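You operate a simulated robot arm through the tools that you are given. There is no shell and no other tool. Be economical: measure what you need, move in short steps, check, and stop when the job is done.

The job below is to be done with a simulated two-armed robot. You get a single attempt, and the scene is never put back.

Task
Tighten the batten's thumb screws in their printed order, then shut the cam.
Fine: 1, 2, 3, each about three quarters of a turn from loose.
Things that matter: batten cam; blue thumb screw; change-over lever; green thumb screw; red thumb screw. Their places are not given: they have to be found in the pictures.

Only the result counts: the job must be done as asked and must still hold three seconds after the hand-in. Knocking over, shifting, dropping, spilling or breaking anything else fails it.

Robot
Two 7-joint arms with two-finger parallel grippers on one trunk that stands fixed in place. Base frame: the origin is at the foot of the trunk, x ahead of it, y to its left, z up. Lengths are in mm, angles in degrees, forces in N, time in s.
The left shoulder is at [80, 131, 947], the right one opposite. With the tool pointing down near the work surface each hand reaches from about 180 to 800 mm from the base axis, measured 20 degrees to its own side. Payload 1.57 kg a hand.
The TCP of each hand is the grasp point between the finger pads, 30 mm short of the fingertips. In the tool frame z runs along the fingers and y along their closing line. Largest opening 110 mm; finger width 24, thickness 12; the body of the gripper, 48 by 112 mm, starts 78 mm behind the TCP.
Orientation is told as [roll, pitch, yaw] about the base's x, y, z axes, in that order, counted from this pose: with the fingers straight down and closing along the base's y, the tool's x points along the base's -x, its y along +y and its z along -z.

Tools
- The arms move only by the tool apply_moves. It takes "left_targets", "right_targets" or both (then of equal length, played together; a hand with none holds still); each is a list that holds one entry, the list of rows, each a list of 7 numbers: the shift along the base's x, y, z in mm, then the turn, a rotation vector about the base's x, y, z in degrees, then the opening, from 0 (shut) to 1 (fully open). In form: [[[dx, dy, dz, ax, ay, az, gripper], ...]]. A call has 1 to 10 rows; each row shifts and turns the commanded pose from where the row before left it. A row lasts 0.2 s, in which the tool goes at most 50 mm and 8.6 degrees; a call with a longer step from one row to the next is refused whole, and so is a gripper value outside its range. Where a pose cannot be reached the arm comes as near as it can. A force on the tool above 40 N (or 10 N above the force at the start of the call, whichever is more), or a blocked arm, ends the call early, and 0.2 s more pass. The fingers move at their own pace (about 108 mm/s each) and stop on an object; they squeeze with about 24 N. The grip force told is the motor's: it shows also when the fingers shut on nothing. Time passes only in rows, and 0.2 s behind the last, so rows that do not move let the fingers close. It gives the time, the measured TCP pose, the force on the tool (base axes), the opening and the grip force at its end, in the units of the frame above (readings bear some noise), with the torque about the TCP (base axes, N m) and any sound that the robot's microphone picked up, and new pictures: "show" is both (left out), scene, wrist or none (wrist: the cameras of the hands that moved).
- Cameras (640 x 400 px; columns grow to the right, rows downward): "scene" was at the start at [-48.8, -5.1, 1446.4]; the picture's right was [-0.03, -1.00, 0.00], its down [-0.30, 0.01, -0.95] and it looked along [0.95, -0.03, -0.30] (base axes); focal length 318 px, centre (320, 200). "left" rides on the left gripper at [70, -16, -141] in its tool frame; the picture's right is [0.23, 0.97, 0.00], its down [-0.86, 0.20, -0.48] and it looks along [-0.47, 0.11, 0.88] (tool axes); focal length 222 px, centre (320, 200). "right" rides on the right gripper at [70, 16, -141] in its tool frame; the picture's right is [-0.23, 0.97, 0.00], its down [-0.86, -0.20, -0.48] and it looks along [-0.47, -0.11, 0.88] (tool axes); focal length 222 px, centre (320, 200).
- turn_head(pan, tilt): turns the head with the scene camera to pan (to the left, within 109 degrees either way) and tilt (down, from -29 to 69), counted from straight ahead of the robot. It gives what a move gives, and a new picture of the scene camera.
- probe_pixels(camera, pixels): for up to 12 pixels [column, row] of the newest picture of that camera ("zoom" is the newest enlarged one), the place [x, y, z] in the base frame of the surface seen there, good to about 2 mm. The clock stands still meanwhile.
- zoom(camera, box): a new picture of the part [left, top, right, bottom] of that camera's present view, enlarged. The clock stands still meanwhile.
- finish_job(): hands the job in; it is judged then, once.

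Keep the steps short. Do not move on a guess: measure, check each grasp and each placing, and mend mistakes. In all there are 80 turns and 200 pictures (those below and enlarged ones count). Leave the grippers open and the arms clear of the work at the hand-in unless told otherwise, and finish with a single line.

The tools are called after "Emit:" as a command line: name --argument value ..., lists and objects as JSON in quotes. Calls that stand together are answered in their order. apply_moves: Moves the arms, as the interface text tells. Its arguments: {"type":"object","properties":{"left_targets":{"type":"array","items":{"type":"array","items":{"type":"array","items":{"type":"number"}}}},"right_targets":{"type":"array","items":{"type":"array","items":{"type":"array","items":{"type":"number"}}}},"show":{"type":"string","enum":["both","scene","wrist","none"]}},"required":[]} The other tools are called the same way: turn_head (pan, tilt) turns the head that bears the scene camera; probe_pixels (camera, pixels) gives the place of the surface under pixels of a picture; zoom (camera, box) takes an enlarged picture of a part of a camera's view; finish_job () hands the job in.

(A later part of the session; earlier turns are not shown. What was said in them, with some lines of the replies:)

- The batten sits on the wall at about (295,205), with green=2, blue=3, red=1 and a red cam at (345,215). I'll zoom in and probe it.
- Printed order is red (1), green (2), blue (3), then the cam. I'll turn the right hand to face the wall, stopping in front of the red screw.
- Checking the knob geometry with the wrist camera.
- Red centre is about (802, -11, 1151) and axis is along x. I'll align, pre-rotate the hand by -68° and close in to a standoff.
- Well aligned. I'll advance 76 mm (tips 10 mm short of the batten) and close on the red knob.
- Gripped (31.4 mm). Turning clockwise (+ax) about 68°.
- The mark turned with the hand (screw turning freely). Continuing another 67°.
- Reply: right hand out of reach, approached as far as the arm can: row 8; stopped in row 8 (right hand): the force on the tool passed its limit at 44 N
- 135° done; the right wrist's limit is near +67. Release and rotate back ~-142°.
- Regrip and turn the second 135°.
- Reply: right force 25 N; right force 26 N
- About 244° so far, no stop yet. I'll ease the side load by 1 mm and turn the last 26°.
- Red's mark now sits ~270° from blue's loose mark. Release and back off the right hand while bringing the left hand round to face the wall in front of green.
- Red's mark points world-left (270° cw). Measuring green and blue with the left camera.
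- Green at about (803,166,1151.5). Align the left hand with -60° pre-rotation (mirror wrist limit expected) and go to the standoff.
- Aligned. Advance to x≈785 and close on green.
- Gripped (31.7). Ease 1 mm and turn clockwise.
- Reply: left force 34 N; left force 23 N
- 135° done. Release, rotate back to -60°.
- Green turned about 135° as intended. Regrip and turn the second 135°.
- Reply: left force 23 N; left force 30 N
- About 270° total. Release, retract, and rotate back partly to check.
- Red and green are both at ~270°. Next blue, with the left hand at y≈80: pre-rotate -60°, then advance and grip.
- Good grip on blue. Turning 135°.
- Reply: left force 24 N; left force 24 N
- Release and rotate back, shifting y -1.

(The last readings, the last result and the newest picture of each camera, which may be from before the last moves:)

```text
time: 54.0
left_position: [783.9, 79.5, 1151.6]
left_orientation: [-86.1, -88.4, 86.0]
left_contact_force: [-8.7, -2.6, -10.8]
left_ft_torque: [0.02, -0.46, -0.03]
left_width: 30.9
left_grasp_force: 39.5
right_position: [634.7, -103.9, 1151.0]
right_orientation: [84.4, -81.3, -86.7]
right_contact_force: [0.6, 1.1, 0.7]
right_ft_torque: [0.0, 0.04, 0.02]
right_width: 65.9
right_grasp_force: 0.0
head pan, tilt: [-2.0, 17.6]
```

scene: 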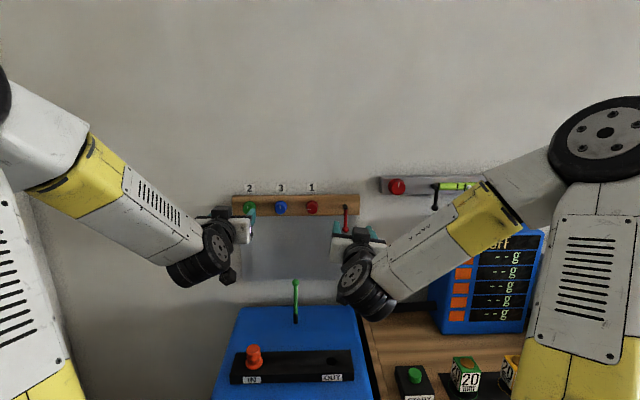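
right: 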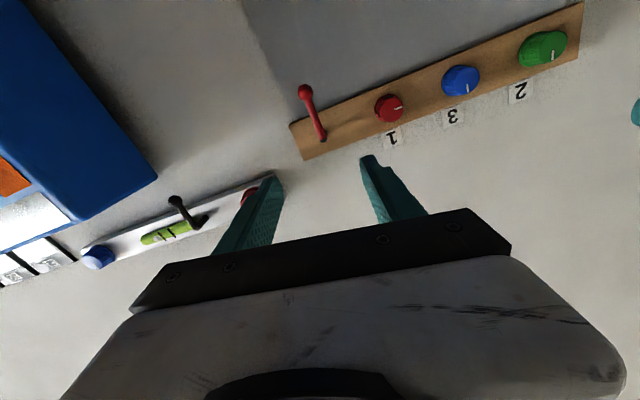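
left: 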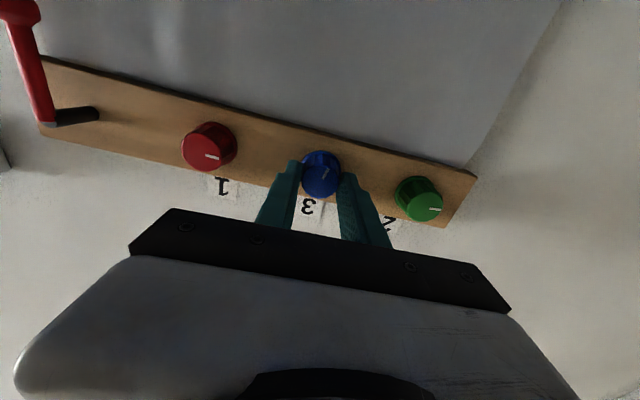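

Finish blue's last ~76°, then release and retract.

Emit:
apply_moves --left_targets '[[[0, 0, 0, 8.5, 0, 0, 0], [0, 0, 0, 8.5, 0, 0, 0], [0, 0, 0, 8.5, 0, 0, 0], [0, 0, 0, 8.5, 0, 0, 0], [0, 0, 0, 8.5, 0, 0, 0], [0, 0, 0, 8.5, 0, 0, 0], [0, 0, 0, 8.5, 0, 0, 0], [0, 0, 0, 8.5, 0, 0, 0], [0, 0, 0, 8, 0, 0, 0], [0, 0, 0, 0, 0, 0, 0]]]' --show "none"

Emit:
apply_moves --left_targets '[[[0, 0, 0, 0, 0, 0, 0.6], [0, 0, 0, 0, 0, 0, 0.6], [-25, 0, 0, 0, 0, 0, 0.6], [-25, 0, 0, 0, 0, 0, 0.6], [-25, 0, 0, -8.5, 0, 0, 0.6], [-25, 20, 0, -8.5, 0, 0, 0.6], [-25, 20, 0, -8.5, 0, 0, 0.6], [-25, 20, 0, -8.5, 0, 0, 0.6], [-25, 20, 0, -8.5, 0, 0, 0.6], [0, 20, 0, -8.5, 0, 0, 0.6]]]' --show "both"

Emit:
zoom --camera "right" --box '[280, 0, 600, 200]'

```text
time: 56.2
left_position: [785.0, 77.8, 1151.3]
left_orientation: [89.9, -15.7, -90.1]
left_contact_force: [-3.7, -8.3, -10.5]
left_ft_torque: [-0.05, 0.11, -0.18]
left_width: 30.8
left_grasp_force: 39.8
right_position: [634.8, -103.7, 1151.0]
right_orientation: [84.4, -81.2, -86.5]
right_contact_force: [-0.8, -0.1, 1.5]
right_ft_torque: [0.01, -0.01, 0.0]
right_width: 66.2
right_grasp_force: 0.1
head pan, tilt: [-2.0, 17.6]
```

```text
time: 58.4
left_position: [609.4, 180.1, 1151.4]
left_orientation: [90.0, -67.0, -90.1]
left_contact_force: [0.4, 0.3, 0.1]
left_ft_torque: [0.0, -0.04, 0.01]
left_width: 66.2
left_grasp_force: 0.1
right_position: [635.1, -103.3, 1151.0]
right_orientation: [84.4, -81.2, -86.7]
right_contact_force: [-1.0, 0.0, -1.3]
right_ft_torque: [0.02, 0.02, 0.04]
right_width: 66.1
right_grasp_force: 0.1
head pan, tilt: [-2.0, 17.6]
```

scene: 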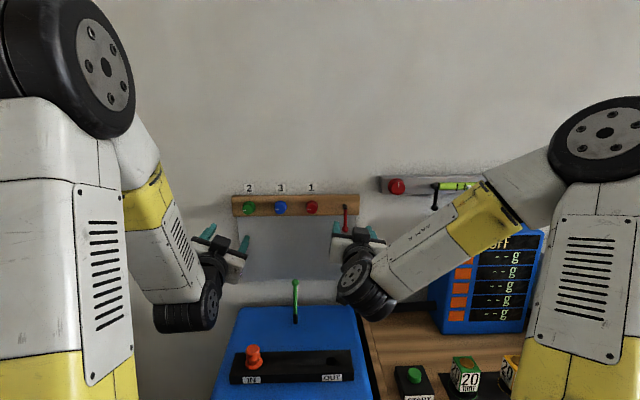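
left: 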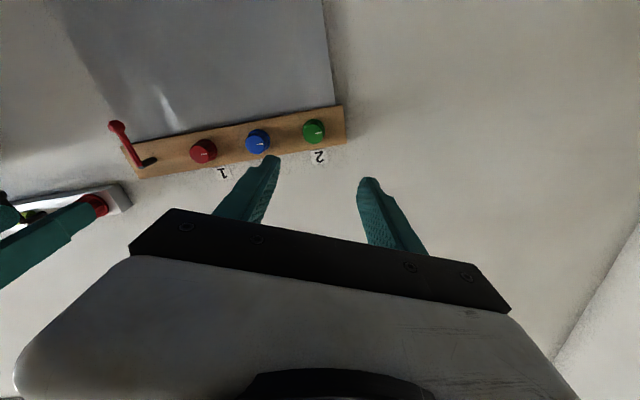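

```text
2.00 times, centred on (440, 100) of right
```

zoom: 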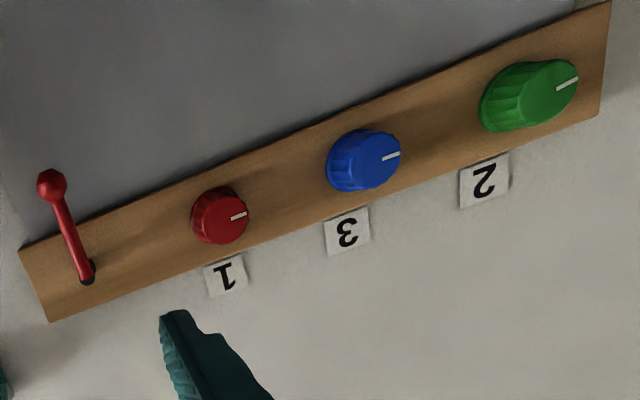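

All three marks are parallel at ~270°. Now the cam: measuring lever and pivot.

Emit:
zoom --camera "right" --box '[280, 70, 360, 160]'

```text
4.44 times, centred on (320, 115) of right
```

zoom: 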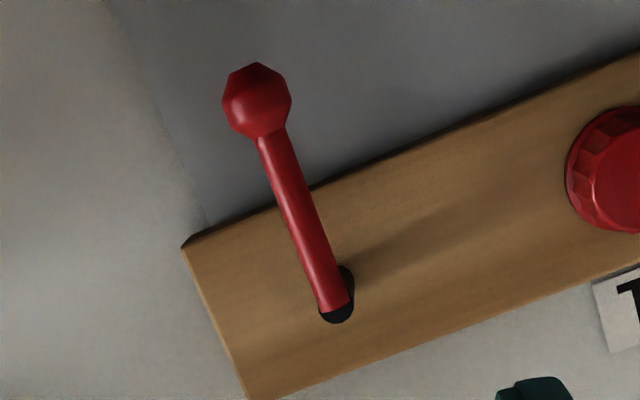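

Emit:
probe_pixels --camera "zoom" --pixels '[[257, 100], [285, 175], [305, 230], [333, 300], [335, 318], [346, 285], [270, 140], [250, 380], [185, 245]]'

```text
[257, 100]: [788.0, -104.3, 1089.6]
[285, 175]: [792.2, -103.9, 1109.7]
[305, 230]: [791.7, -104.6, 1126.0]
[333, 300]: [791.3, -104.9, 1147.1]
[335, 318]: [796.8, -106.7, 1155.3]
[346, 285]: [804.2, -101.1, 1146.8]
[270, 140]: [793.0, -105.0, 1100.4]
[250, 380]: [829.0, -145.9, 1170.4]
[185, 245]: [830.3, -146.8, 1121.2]
```

Pivot ≈ (y -104.5, z 1151), rod at x≈796, ball at z≈1090. I'll grip the rod at z≈1112, hand at roll 0.

Emit:
apply_moves --right_targets '[[[20, 0, -10, -8.3, 0, 0, 0.4], [20, -0.5, -10, 0, 0, 0, 0.4], [20, -0.5, -10, 0, 0, 0, 0.4], [20, 0, -9, 0, 0, 0, 0.4], [0, 0, 0, 0, 0, 0, 0.4]]]' --show "wrist"

```text
time: 59.6
left_position: [608.0, 181.4, 1151.3]
left_orientation: [90.0, -66.9, -90.0]
left_contact_force: [0.0, -0.3, -1.0]
left_ft_torque: [0.01, 0.02, 0.01]
left_width: 66.0
left_grasp_force: 0.0
right_position: [664.8, -105.3, 1143.3]
right_orientation: [30.5, -89.1, -33.0]
right_contact_force: [-0.8, 0.6, -0.7]
right_ft_torque: [0.02, -0.03, 0.01]
right_width: 44.0
right_grasp_force: 0.0
right hand out of reach, approached as far as the arm can: row 2, 3, 4
head pan, tilt: [-2.0, 17.6]
```

right: 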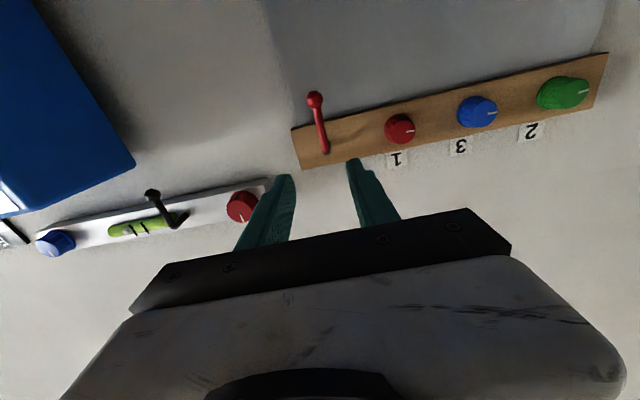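

The arm hit some limit on the way. Trying forward only to see where it stands.

Emit:
apply_moves --right_targets '[[[5, 0, 0, 0, 0, 0, 0.4], [0, 0, 0, 0, 0, 0, 0.4]]]' --show "none"

```text
time: 60.2
left_position: [607.3, 179.6, 1150.3]
left_orientation: [90.1, -66.8, -90.0]
left_contact_force: [-0.1, -0.6, -1.0]
left_ft_torque: [0.01, 0.07, 0.0]
left_width: 66.1
left_grasp_force: 0.2
right_position: [668.4, -105.0, 1142.4]
right_orientation: [32.4, -89.2, -34.9]
right_contact_force: [-0.3, -0.3, 0.2]
right_ft_torque: [-0.02, 0.02, -0.03]
right_width: 44.0
right_grasp_force: 0.0
head pan, tilt: [-2.0, 17.6]
```

Forward works; go forward first, then down.

Emit:
apply_moves --right_targets '[[[15, 0, 0, 0, 0, 0, 0.4], [15, 0, 0, 0, 0, 0, 0.4], [15, 0, -4, 0, 0, 0, 0.4], [10, 0, -8, 0, 0, 0, 0.4], [0, 0, -8, 0, 0, 0, 0.4], [0, 0, -8, 0, 0, 0, 0.4], [0, 0, 0, 0, 0, 0, 0.4]]]' --show "wrist"

```text
time: 61.8
left_position: [608.6, 178.6, 1150.1]
left_orientation: [90.0, -66.8, -90.0]
left_contact_force: [1.0, 0.4, -0.3]
left_ft_torque: [-0.01, 0.0, -0.03]
left_width: 66.1
left_grasp_force: 0.0
right_position: [696.1, -103.0, 1149.9]
right_orientation: [31.1, -89.1, -33.5]
right_contact_force: [-0.1, -0.3, -0.4]
right_ft_torque: [0.0, -0.01, 0.0]
right_width: 44.4
right_grasp_force: 0.0
right hand out of reach, approached as far as the arm can: row 1, 2, 3, 4, 5, 6
head pan, tilt: [-2.0, 17.6]
```

right: 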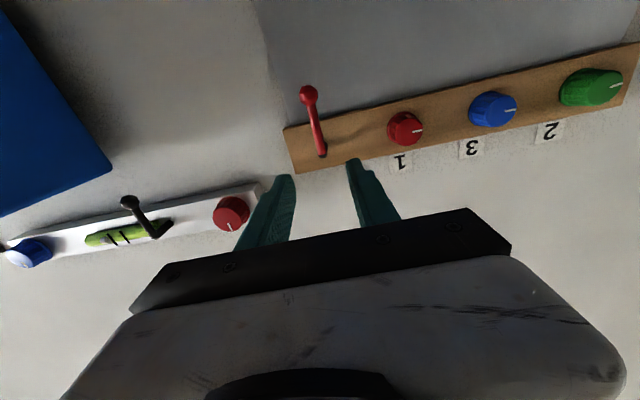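

Level posture is limited when lowering on this side. I'll tilt the fingers ~25° downward, which relieves the wrist, then lower.

Emit:
apply_moves --right_targets '[[[0, 0, 0, 0, 8.4, 0, 0.4], [0, 0, 0, 0, 8.4, 0, 0.4], [5, 0, 0, 0, 8.4, 0, 0.4], [5, 0, 0, 0, 0, 0, 0.4], [5, -1, -8, 0, 0, 0, 0.4], [5, 0, -8, 0, 0, 0, 0.4], [0, 0, 0, 0, 0, 0, 0.4]]]' --show "wrist"

```text
time: 63.4
left_position: [608.9, 180.0, 1150.2]
left_orientation: [90.0, -66.8, -90.0]
left_contact_force: [-0.6, 0.2, 0.2]
left_ft_torque: [-0.02, 0.0, 0.03]
left_width: 66.0
left_grasp_force: 0.1
right_position: [716.2, -102.9, 1132.6]
right_orientation: [-1.2, -64.3, -1.1]
right_contact_force: [0.5, -0.4, 0.5]
right_ft_torque: [-0.01, 0.0, 0.04]
right_width: 43.9
right_grasp_force: 0.1
head pan, tilt: [-2.0, 17.6]
```

right: 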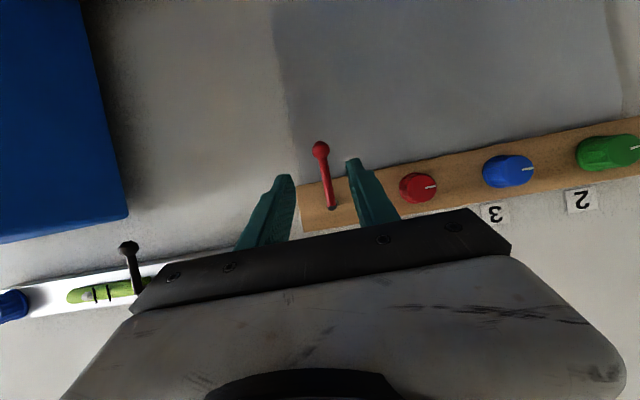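

That works. Advance to the rod and close.

Emit:
apply_moves --right_targets '[[[16, -1, -8, 0, 0, 0, 0.4], [16, -0.5, -6, 0, 0, 0, 0.4], [16, 0, -4, 0, 0, 0, 0.4], [16, 0, 0, 0, 0, 0, 0.4], [0, 0, 0, 0, 0, 0, 0.4], [0, 0, 0, 0, 0, 0, 0.0], [0, 0, 0, 0, 0, 0, 0.0], [0, 0, 0, 0, 0, 0, 0.0]]]' --show "wrist"

```text
time: 65.2
left_position: [607.7, 179.5, 1150.7]
left_orientation: [89.9, -66.9, -90.1]
left_contact_force: [0.1, 0.4, -0.1]
left_ft_torque: [0.0, 0.01, 0.03]
left_width: 66.0
left_grasp_force: 0.1
right_position: [780.3, -105.1, 1120.6]
right_orientation: [-1.4, -64.6, -1.1]
right_contact_force: [16.1, -4.4, 21.2]
right_ft_torque: [0.57, -0.76, -0.23]
right_width: 9.5
right_grasp_force: 27.6
head pan, tilt: [-2.0, 17.6]
```

right: 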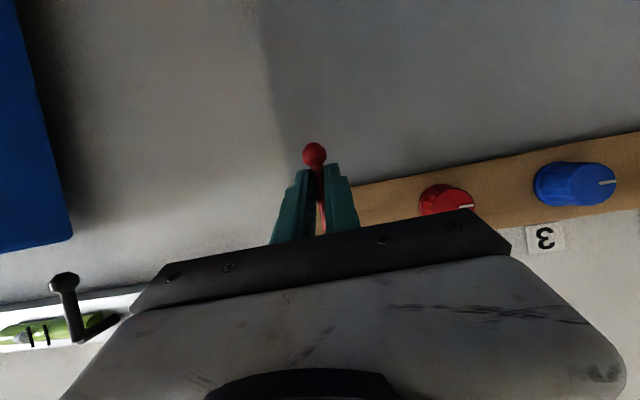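

Rod gripped (9.5 mm), tips pressing slightly on the ball. Ease back, then test a small swing toward +y.

Emit:
apply_moves --right_targets '[[[-2, 0, 3, 0, 0, 0, 0], [0, 0, 0, 0, 0, 0, 0]]]' --show "none"

Emit:
apply_moves --right_targets '[[[0, 4.3, 0.3, 8.4, 0, 0, 0], [0, 0, 0, 0, 0, 0, 0]]]' --show "wrist"

```text
time: 65.8
left_position: [609.1, 180.7, 1151.1]
left_orientation: [89.9, -66.8, -89.9]
left_contact_force: [-0.6, 0.2, 0.4]
left_ft_torque: [-0.02, -0.01, -0.02]
left_width: 66.0
left_grasp_force: 0.1
right_position: [780.3, -104.5, 1119.7]
right_orientation: [-1.2, -64.5, -1.2]
right_contact_force: [33.7, 0.0, 15.3]
right_ft_torque: [0.45, -1.07, 0.02]
right_width: 10.0
right_grasp_force: 28.1
head pan, tilt: [-2.0, 17.6]
```

```text
time: 66.4
left_position: [610.0, 179.8, 1150.2]
left_orientation: [89.9, -66.8, -90.0]
left_contact_force: [0.4, -0.3, 0.2]
left_ft_torque: [-0.01, 0.01, 0.01]
left_width: 65.9
left_grasp_force: 0.0
right_position: [779.5, -99.4, 1120.3]
right_orientation: [17.7, -63.0, -18.4]
right_contact_force: [35.5, -1.2, 15.6]
right_ft_torque: [-0.02, -0.88, -0.05]
right_width: 9.7
right_grasp_force: 28.0
head pan, tilt: [-2.0, 17.6]
```

right: 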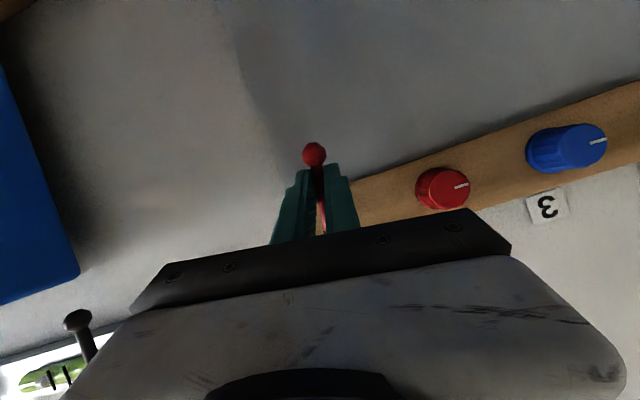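

It swings freely this way. Relieve x load and continue along the arc ~25°.

Emit:
apply_moves --right_targets '[[[3, 0, 0.5, 0, 0, 0, 0], [0, 4.4, 1.0, 8.4, 0, 0, 0], [0, 4.2, 1.6, 8.4, 0, 0, 0], [0, 3.95, 2.2, 8.4, 0, 0, 0], [0, 0, 0, 0, 0, 0, 0]]]' --show "both"

```text
time: 67.6
left_position: [608.4, 179.8, 1150.0]
left_orientation: [89.9, -66.9, -89.9]
left_contact_force: [0.9, -1.0, 0.7]
left_ft_torque: [-0.02, -0.03, -0.02]
left_width: 66.0
left_grasp_force: 0.0
right_position: [781.5, -87.9, 1125.5]
right_orientation: [55.2, -48.2, -49.6]
right_contact_force: [10.7, -7.1, 23.2]
right_ft_torque: [-0.19, -0.06, 0.0]
right_width: 9.4
right_grasp_force: 28.1
head pan, tilt: [-2.0, 17.6]
```

scene: 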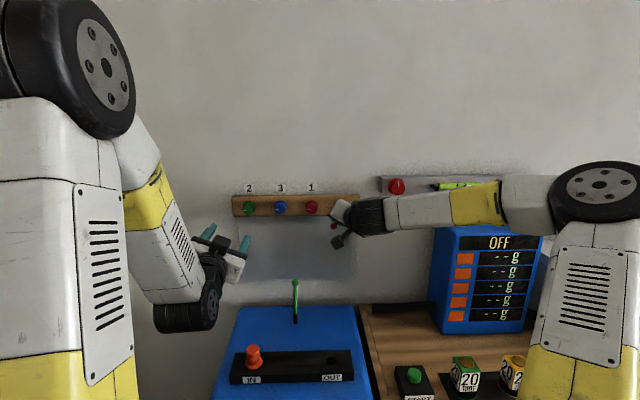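
right: 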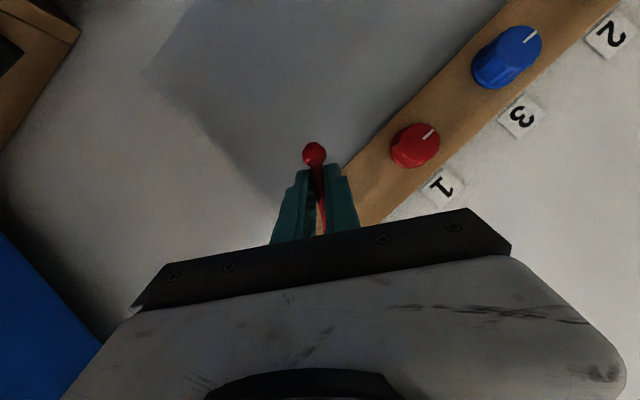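

Smooth so far (~34°). Continue another ~34°.

Emit:
apply_moves --right_targets '[[[0, 3.6, 3.8, 8.4, 0, 0, 0], [0, 3.15, 3.6, 8.4, 0, 0, 0], [0, 2.6, 3.7, 8.4, 0, 0, 0], [0, 2.1, 4.05, 8.4, 0, 0, 0], [0, 0, 0, 0, 0, 0, 0]]]' --show "wrist"

```text
time: 68.8
left_position: [608.1, 179.8, 1151.7]
left_orientation: [90.0, -66.8, -90.0]
left_contact_force: [0.1, 0.4, -0.3]
left_ft_torque: [-0.01, 0.01, 0.0]
left_width: 66.0
left_grasp_force: 0.1
right_position: [779.7, -77.6, 1139.6]
right_orientation: [77.4, -19.8, -62.4]
right_contact_force: [3.0, -9.4, 2.9]
right_ft_torque: [0.0, 0.21, 0.51]
right_width: 9.8
right_grasp_force: 28.2
head pan, tilt: [-2.0, 17.6]
```

right: 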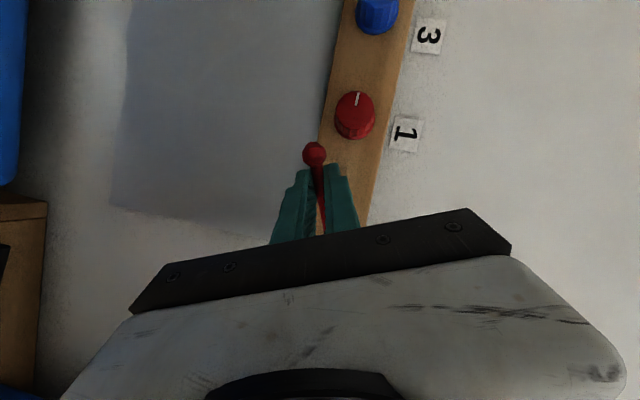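

Still smooth (~67°). Continue to ~90°, watching for the stop.

Emit:
apply_moves --right_targets '[[[0, 1.4, 4.3, 8.4, 0, 0, 0], [0, 0.8, 4.45, 8.4, 0, 0, 0], [0, 0.2, 3.2, 6, 0, 0, 0], [0, 0, 0, 0, 0, 0, 0]]]' --show "wrist"

```text
time: 69.8
left_position: [607.7, 178.7, 1150.3]
left_orientation: [90.0, -66.8, -90.0]
left_contact_force: [-0.7, 0.8, 0.6]
left_ft_torque: [0.02, 0.03, 0.01]
left_width: 65.7
left_grasp_force: 0.1
right_position: [780.4, -75.9, 1150.5]
right_orientation: [87.6, 0.8, -64.3]
right_contact_force: [-18.7, -13.5, -20.3]
right_ft_torque: [0.57, 0.35, -0.17]
right_width: 9.7
right_grasp_force: 27.6
head pan, tilt: [-2.0, 17.6]
```

right: 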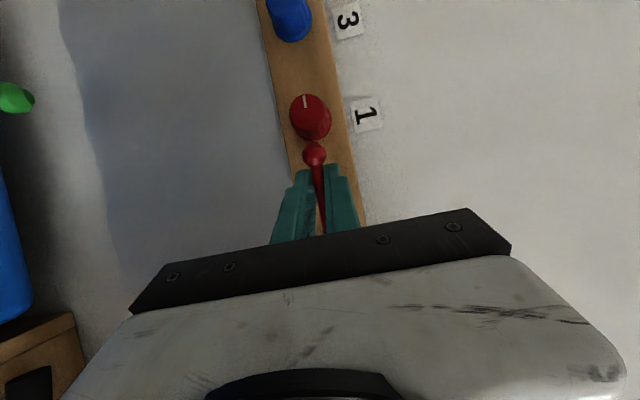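

Lever about horizontal and resistance appears (Fz -20). A small extra push to see if it's the end stop.

Emit:
apply_moves --right_targets '[[[0, 0, 2, 3, 0, 0, 0], [0, 0, 0, 0, 0, 0, 0]]]' --show "none"

```text
time: 70.4
left_position: [607.5, 179.8, 1151.6]
left_orientation: [89.9, -66.8, -89.9]
left_contact_force: [0.3, 0.3, 0.0]
left_ft_torque: [0.0, -0.01, 0.01]
left_width: 66.1
left_grasp_force: 0.0
right_position: [781.4, -74.7, 1150.5]
right_orientation: [88.8, 3.3, -64.3]
right_contact_force: [-18.8, -8.7, -30.6]
right_ft_torque: [-0.99, 0.49, 0.22]
right_width: 9.8
right_grasp_force: 28.4
head pan, tilt: [-2.0, 17.6]
```

z didn't advance while force rose: end stop at 90°, so the cam is shut. Ease, release, and back out along the tool axis.

Emit:
apply_moves --right_targets '[[[0, 0, -2, -3, 0, 0, 0], [0, 0, 0, 0, 0, 0, 0.35], [0, 0, 0, 0, 0, 0, 0.35], [-13, -6, 0, 0, 0, 0, 0.35], [-18, -8, 0, 0, 0, 0, 0.35], [-18, -8, 0, 0, 0, 0, 0.35], [-18, -8, 0, 0, 0, 0, 0.35], [-18, -8, 0, 0, 0, 0, 0.35], [-18, -8, 0, 0, 0, 0, 0.35], [-18, -8, 0, 0, 0, 0, 0.35]]]' --show "both"

Emit:
zoom --camera "right" --box '[200, 0, 440, 170]'

```text
time: 72.6
left_position: [608.2, 180.3, 1150.9]
left_orientation: [90.0, -66.7, -90.0]
left_contact_force: [-0.3, 0.0, -0.7]
left_ft_torque: [-0.01, -0.02, -0.01]
left_width: 66.0
left_grasp_force: 0.0
right_position: [659.8, -128.8, 1153.0]
right_orientation: [87.7, 0.6, -64.3]
right_contact_force: [-0.4, -0.1, 0.4]
right_ft_torque: [0.0, -0.02, -0.01]
right_width: 38.6
right_grasp_force: 0.0
head pan, tilt: [-2.0, 17.6]
```

scene: 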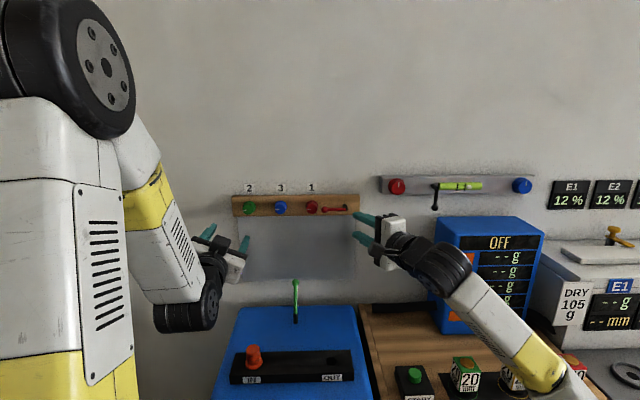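
right: 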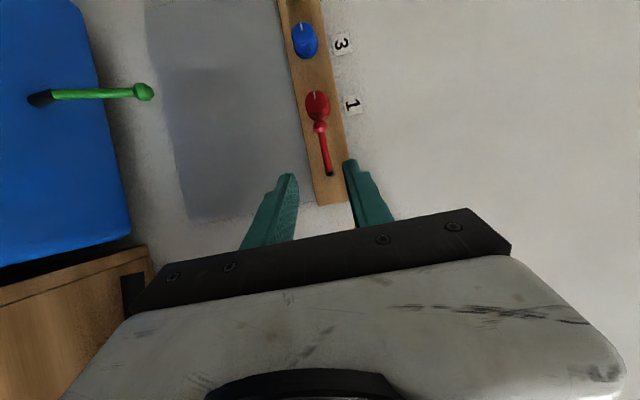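

```text
2.35 times, centred on (320, 85) of right
```

zoom: 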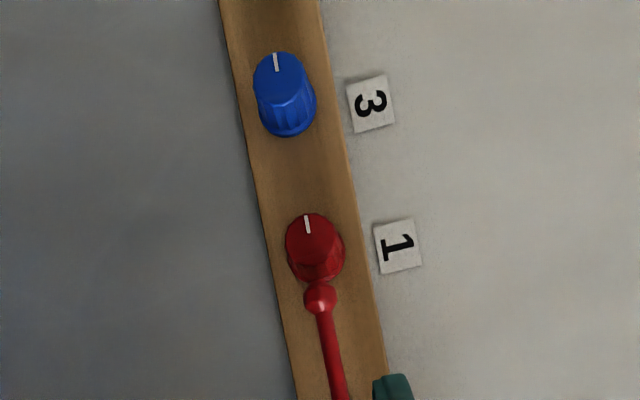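

The cam stays horizontal. Open both grippers, back both hands off a little and take a final look.

Emit:
apply_moves --right_targets '[[[-15, -8, 0, 0, 0, 0, 0.6], [-15, -8, 0, 0, 0, 0, 1.0], [-15, -8, 0, 0, 0, 0, 1.0], [0, 0, 0, 0, 0, 0, 1.0]]]' --left_targets '[[[-15, 5, 0, 0, 0, 0, 0.8], [-15, 5, 0, 0, 0, 0, 1.0], [-15, 5, 0, 0, 0, 0, 1.0], [0, 0, 0, 0, 0, 0, 1.0]]]' --show "scene"

Emit:
zoom --camera "scene" --box '[220, 170, 380, 270]'

```text
time: 73.6
left_position: [601.1, 201.3, 1160.3]
left_orientation: [90.0, -66.9, -89.9]
left_contact_force: [0.8, 0.5, 0.0]
left_ft_torque: [0.0, 0.01, -0.01]
left_width: 109.9
left_grasp_force: 0.0
left hand out of reach, approached as far as the arm can: row 1, 2, 3
right_position: [611.7, -152.5, 1151.2]
right_orientation: [87.7, 0.4, -64.2]
right_contact_force: [-0.1, 0.6, 0.9]
right_ft_torque: [0.0, -0.02, -0.01]
right_width: 110.0
right_grasp_force: 0.0
head pan, tilt: [-2.0, 17.6]
```

scene: 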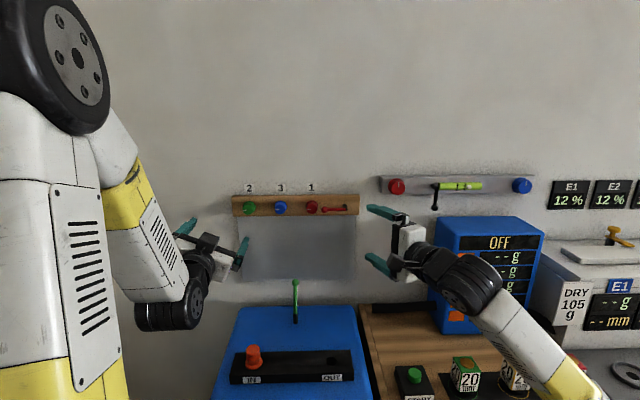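

```text
4.00 times, centred on (300, 220) of scene
```

zoom: 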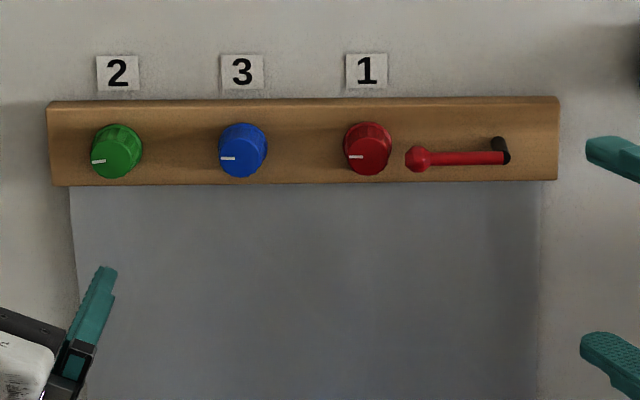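

All three screws are at three quarters of a turn, the cam is shut and the hands are clear. Handing in.

Emit:
finish_job

```text
The job is handed in.
```

I tightened the screws in printed order (red 1, green 2, blue 3), each about three quarters of a turn, shut the cam to its end stop, and left both hands open and clear.
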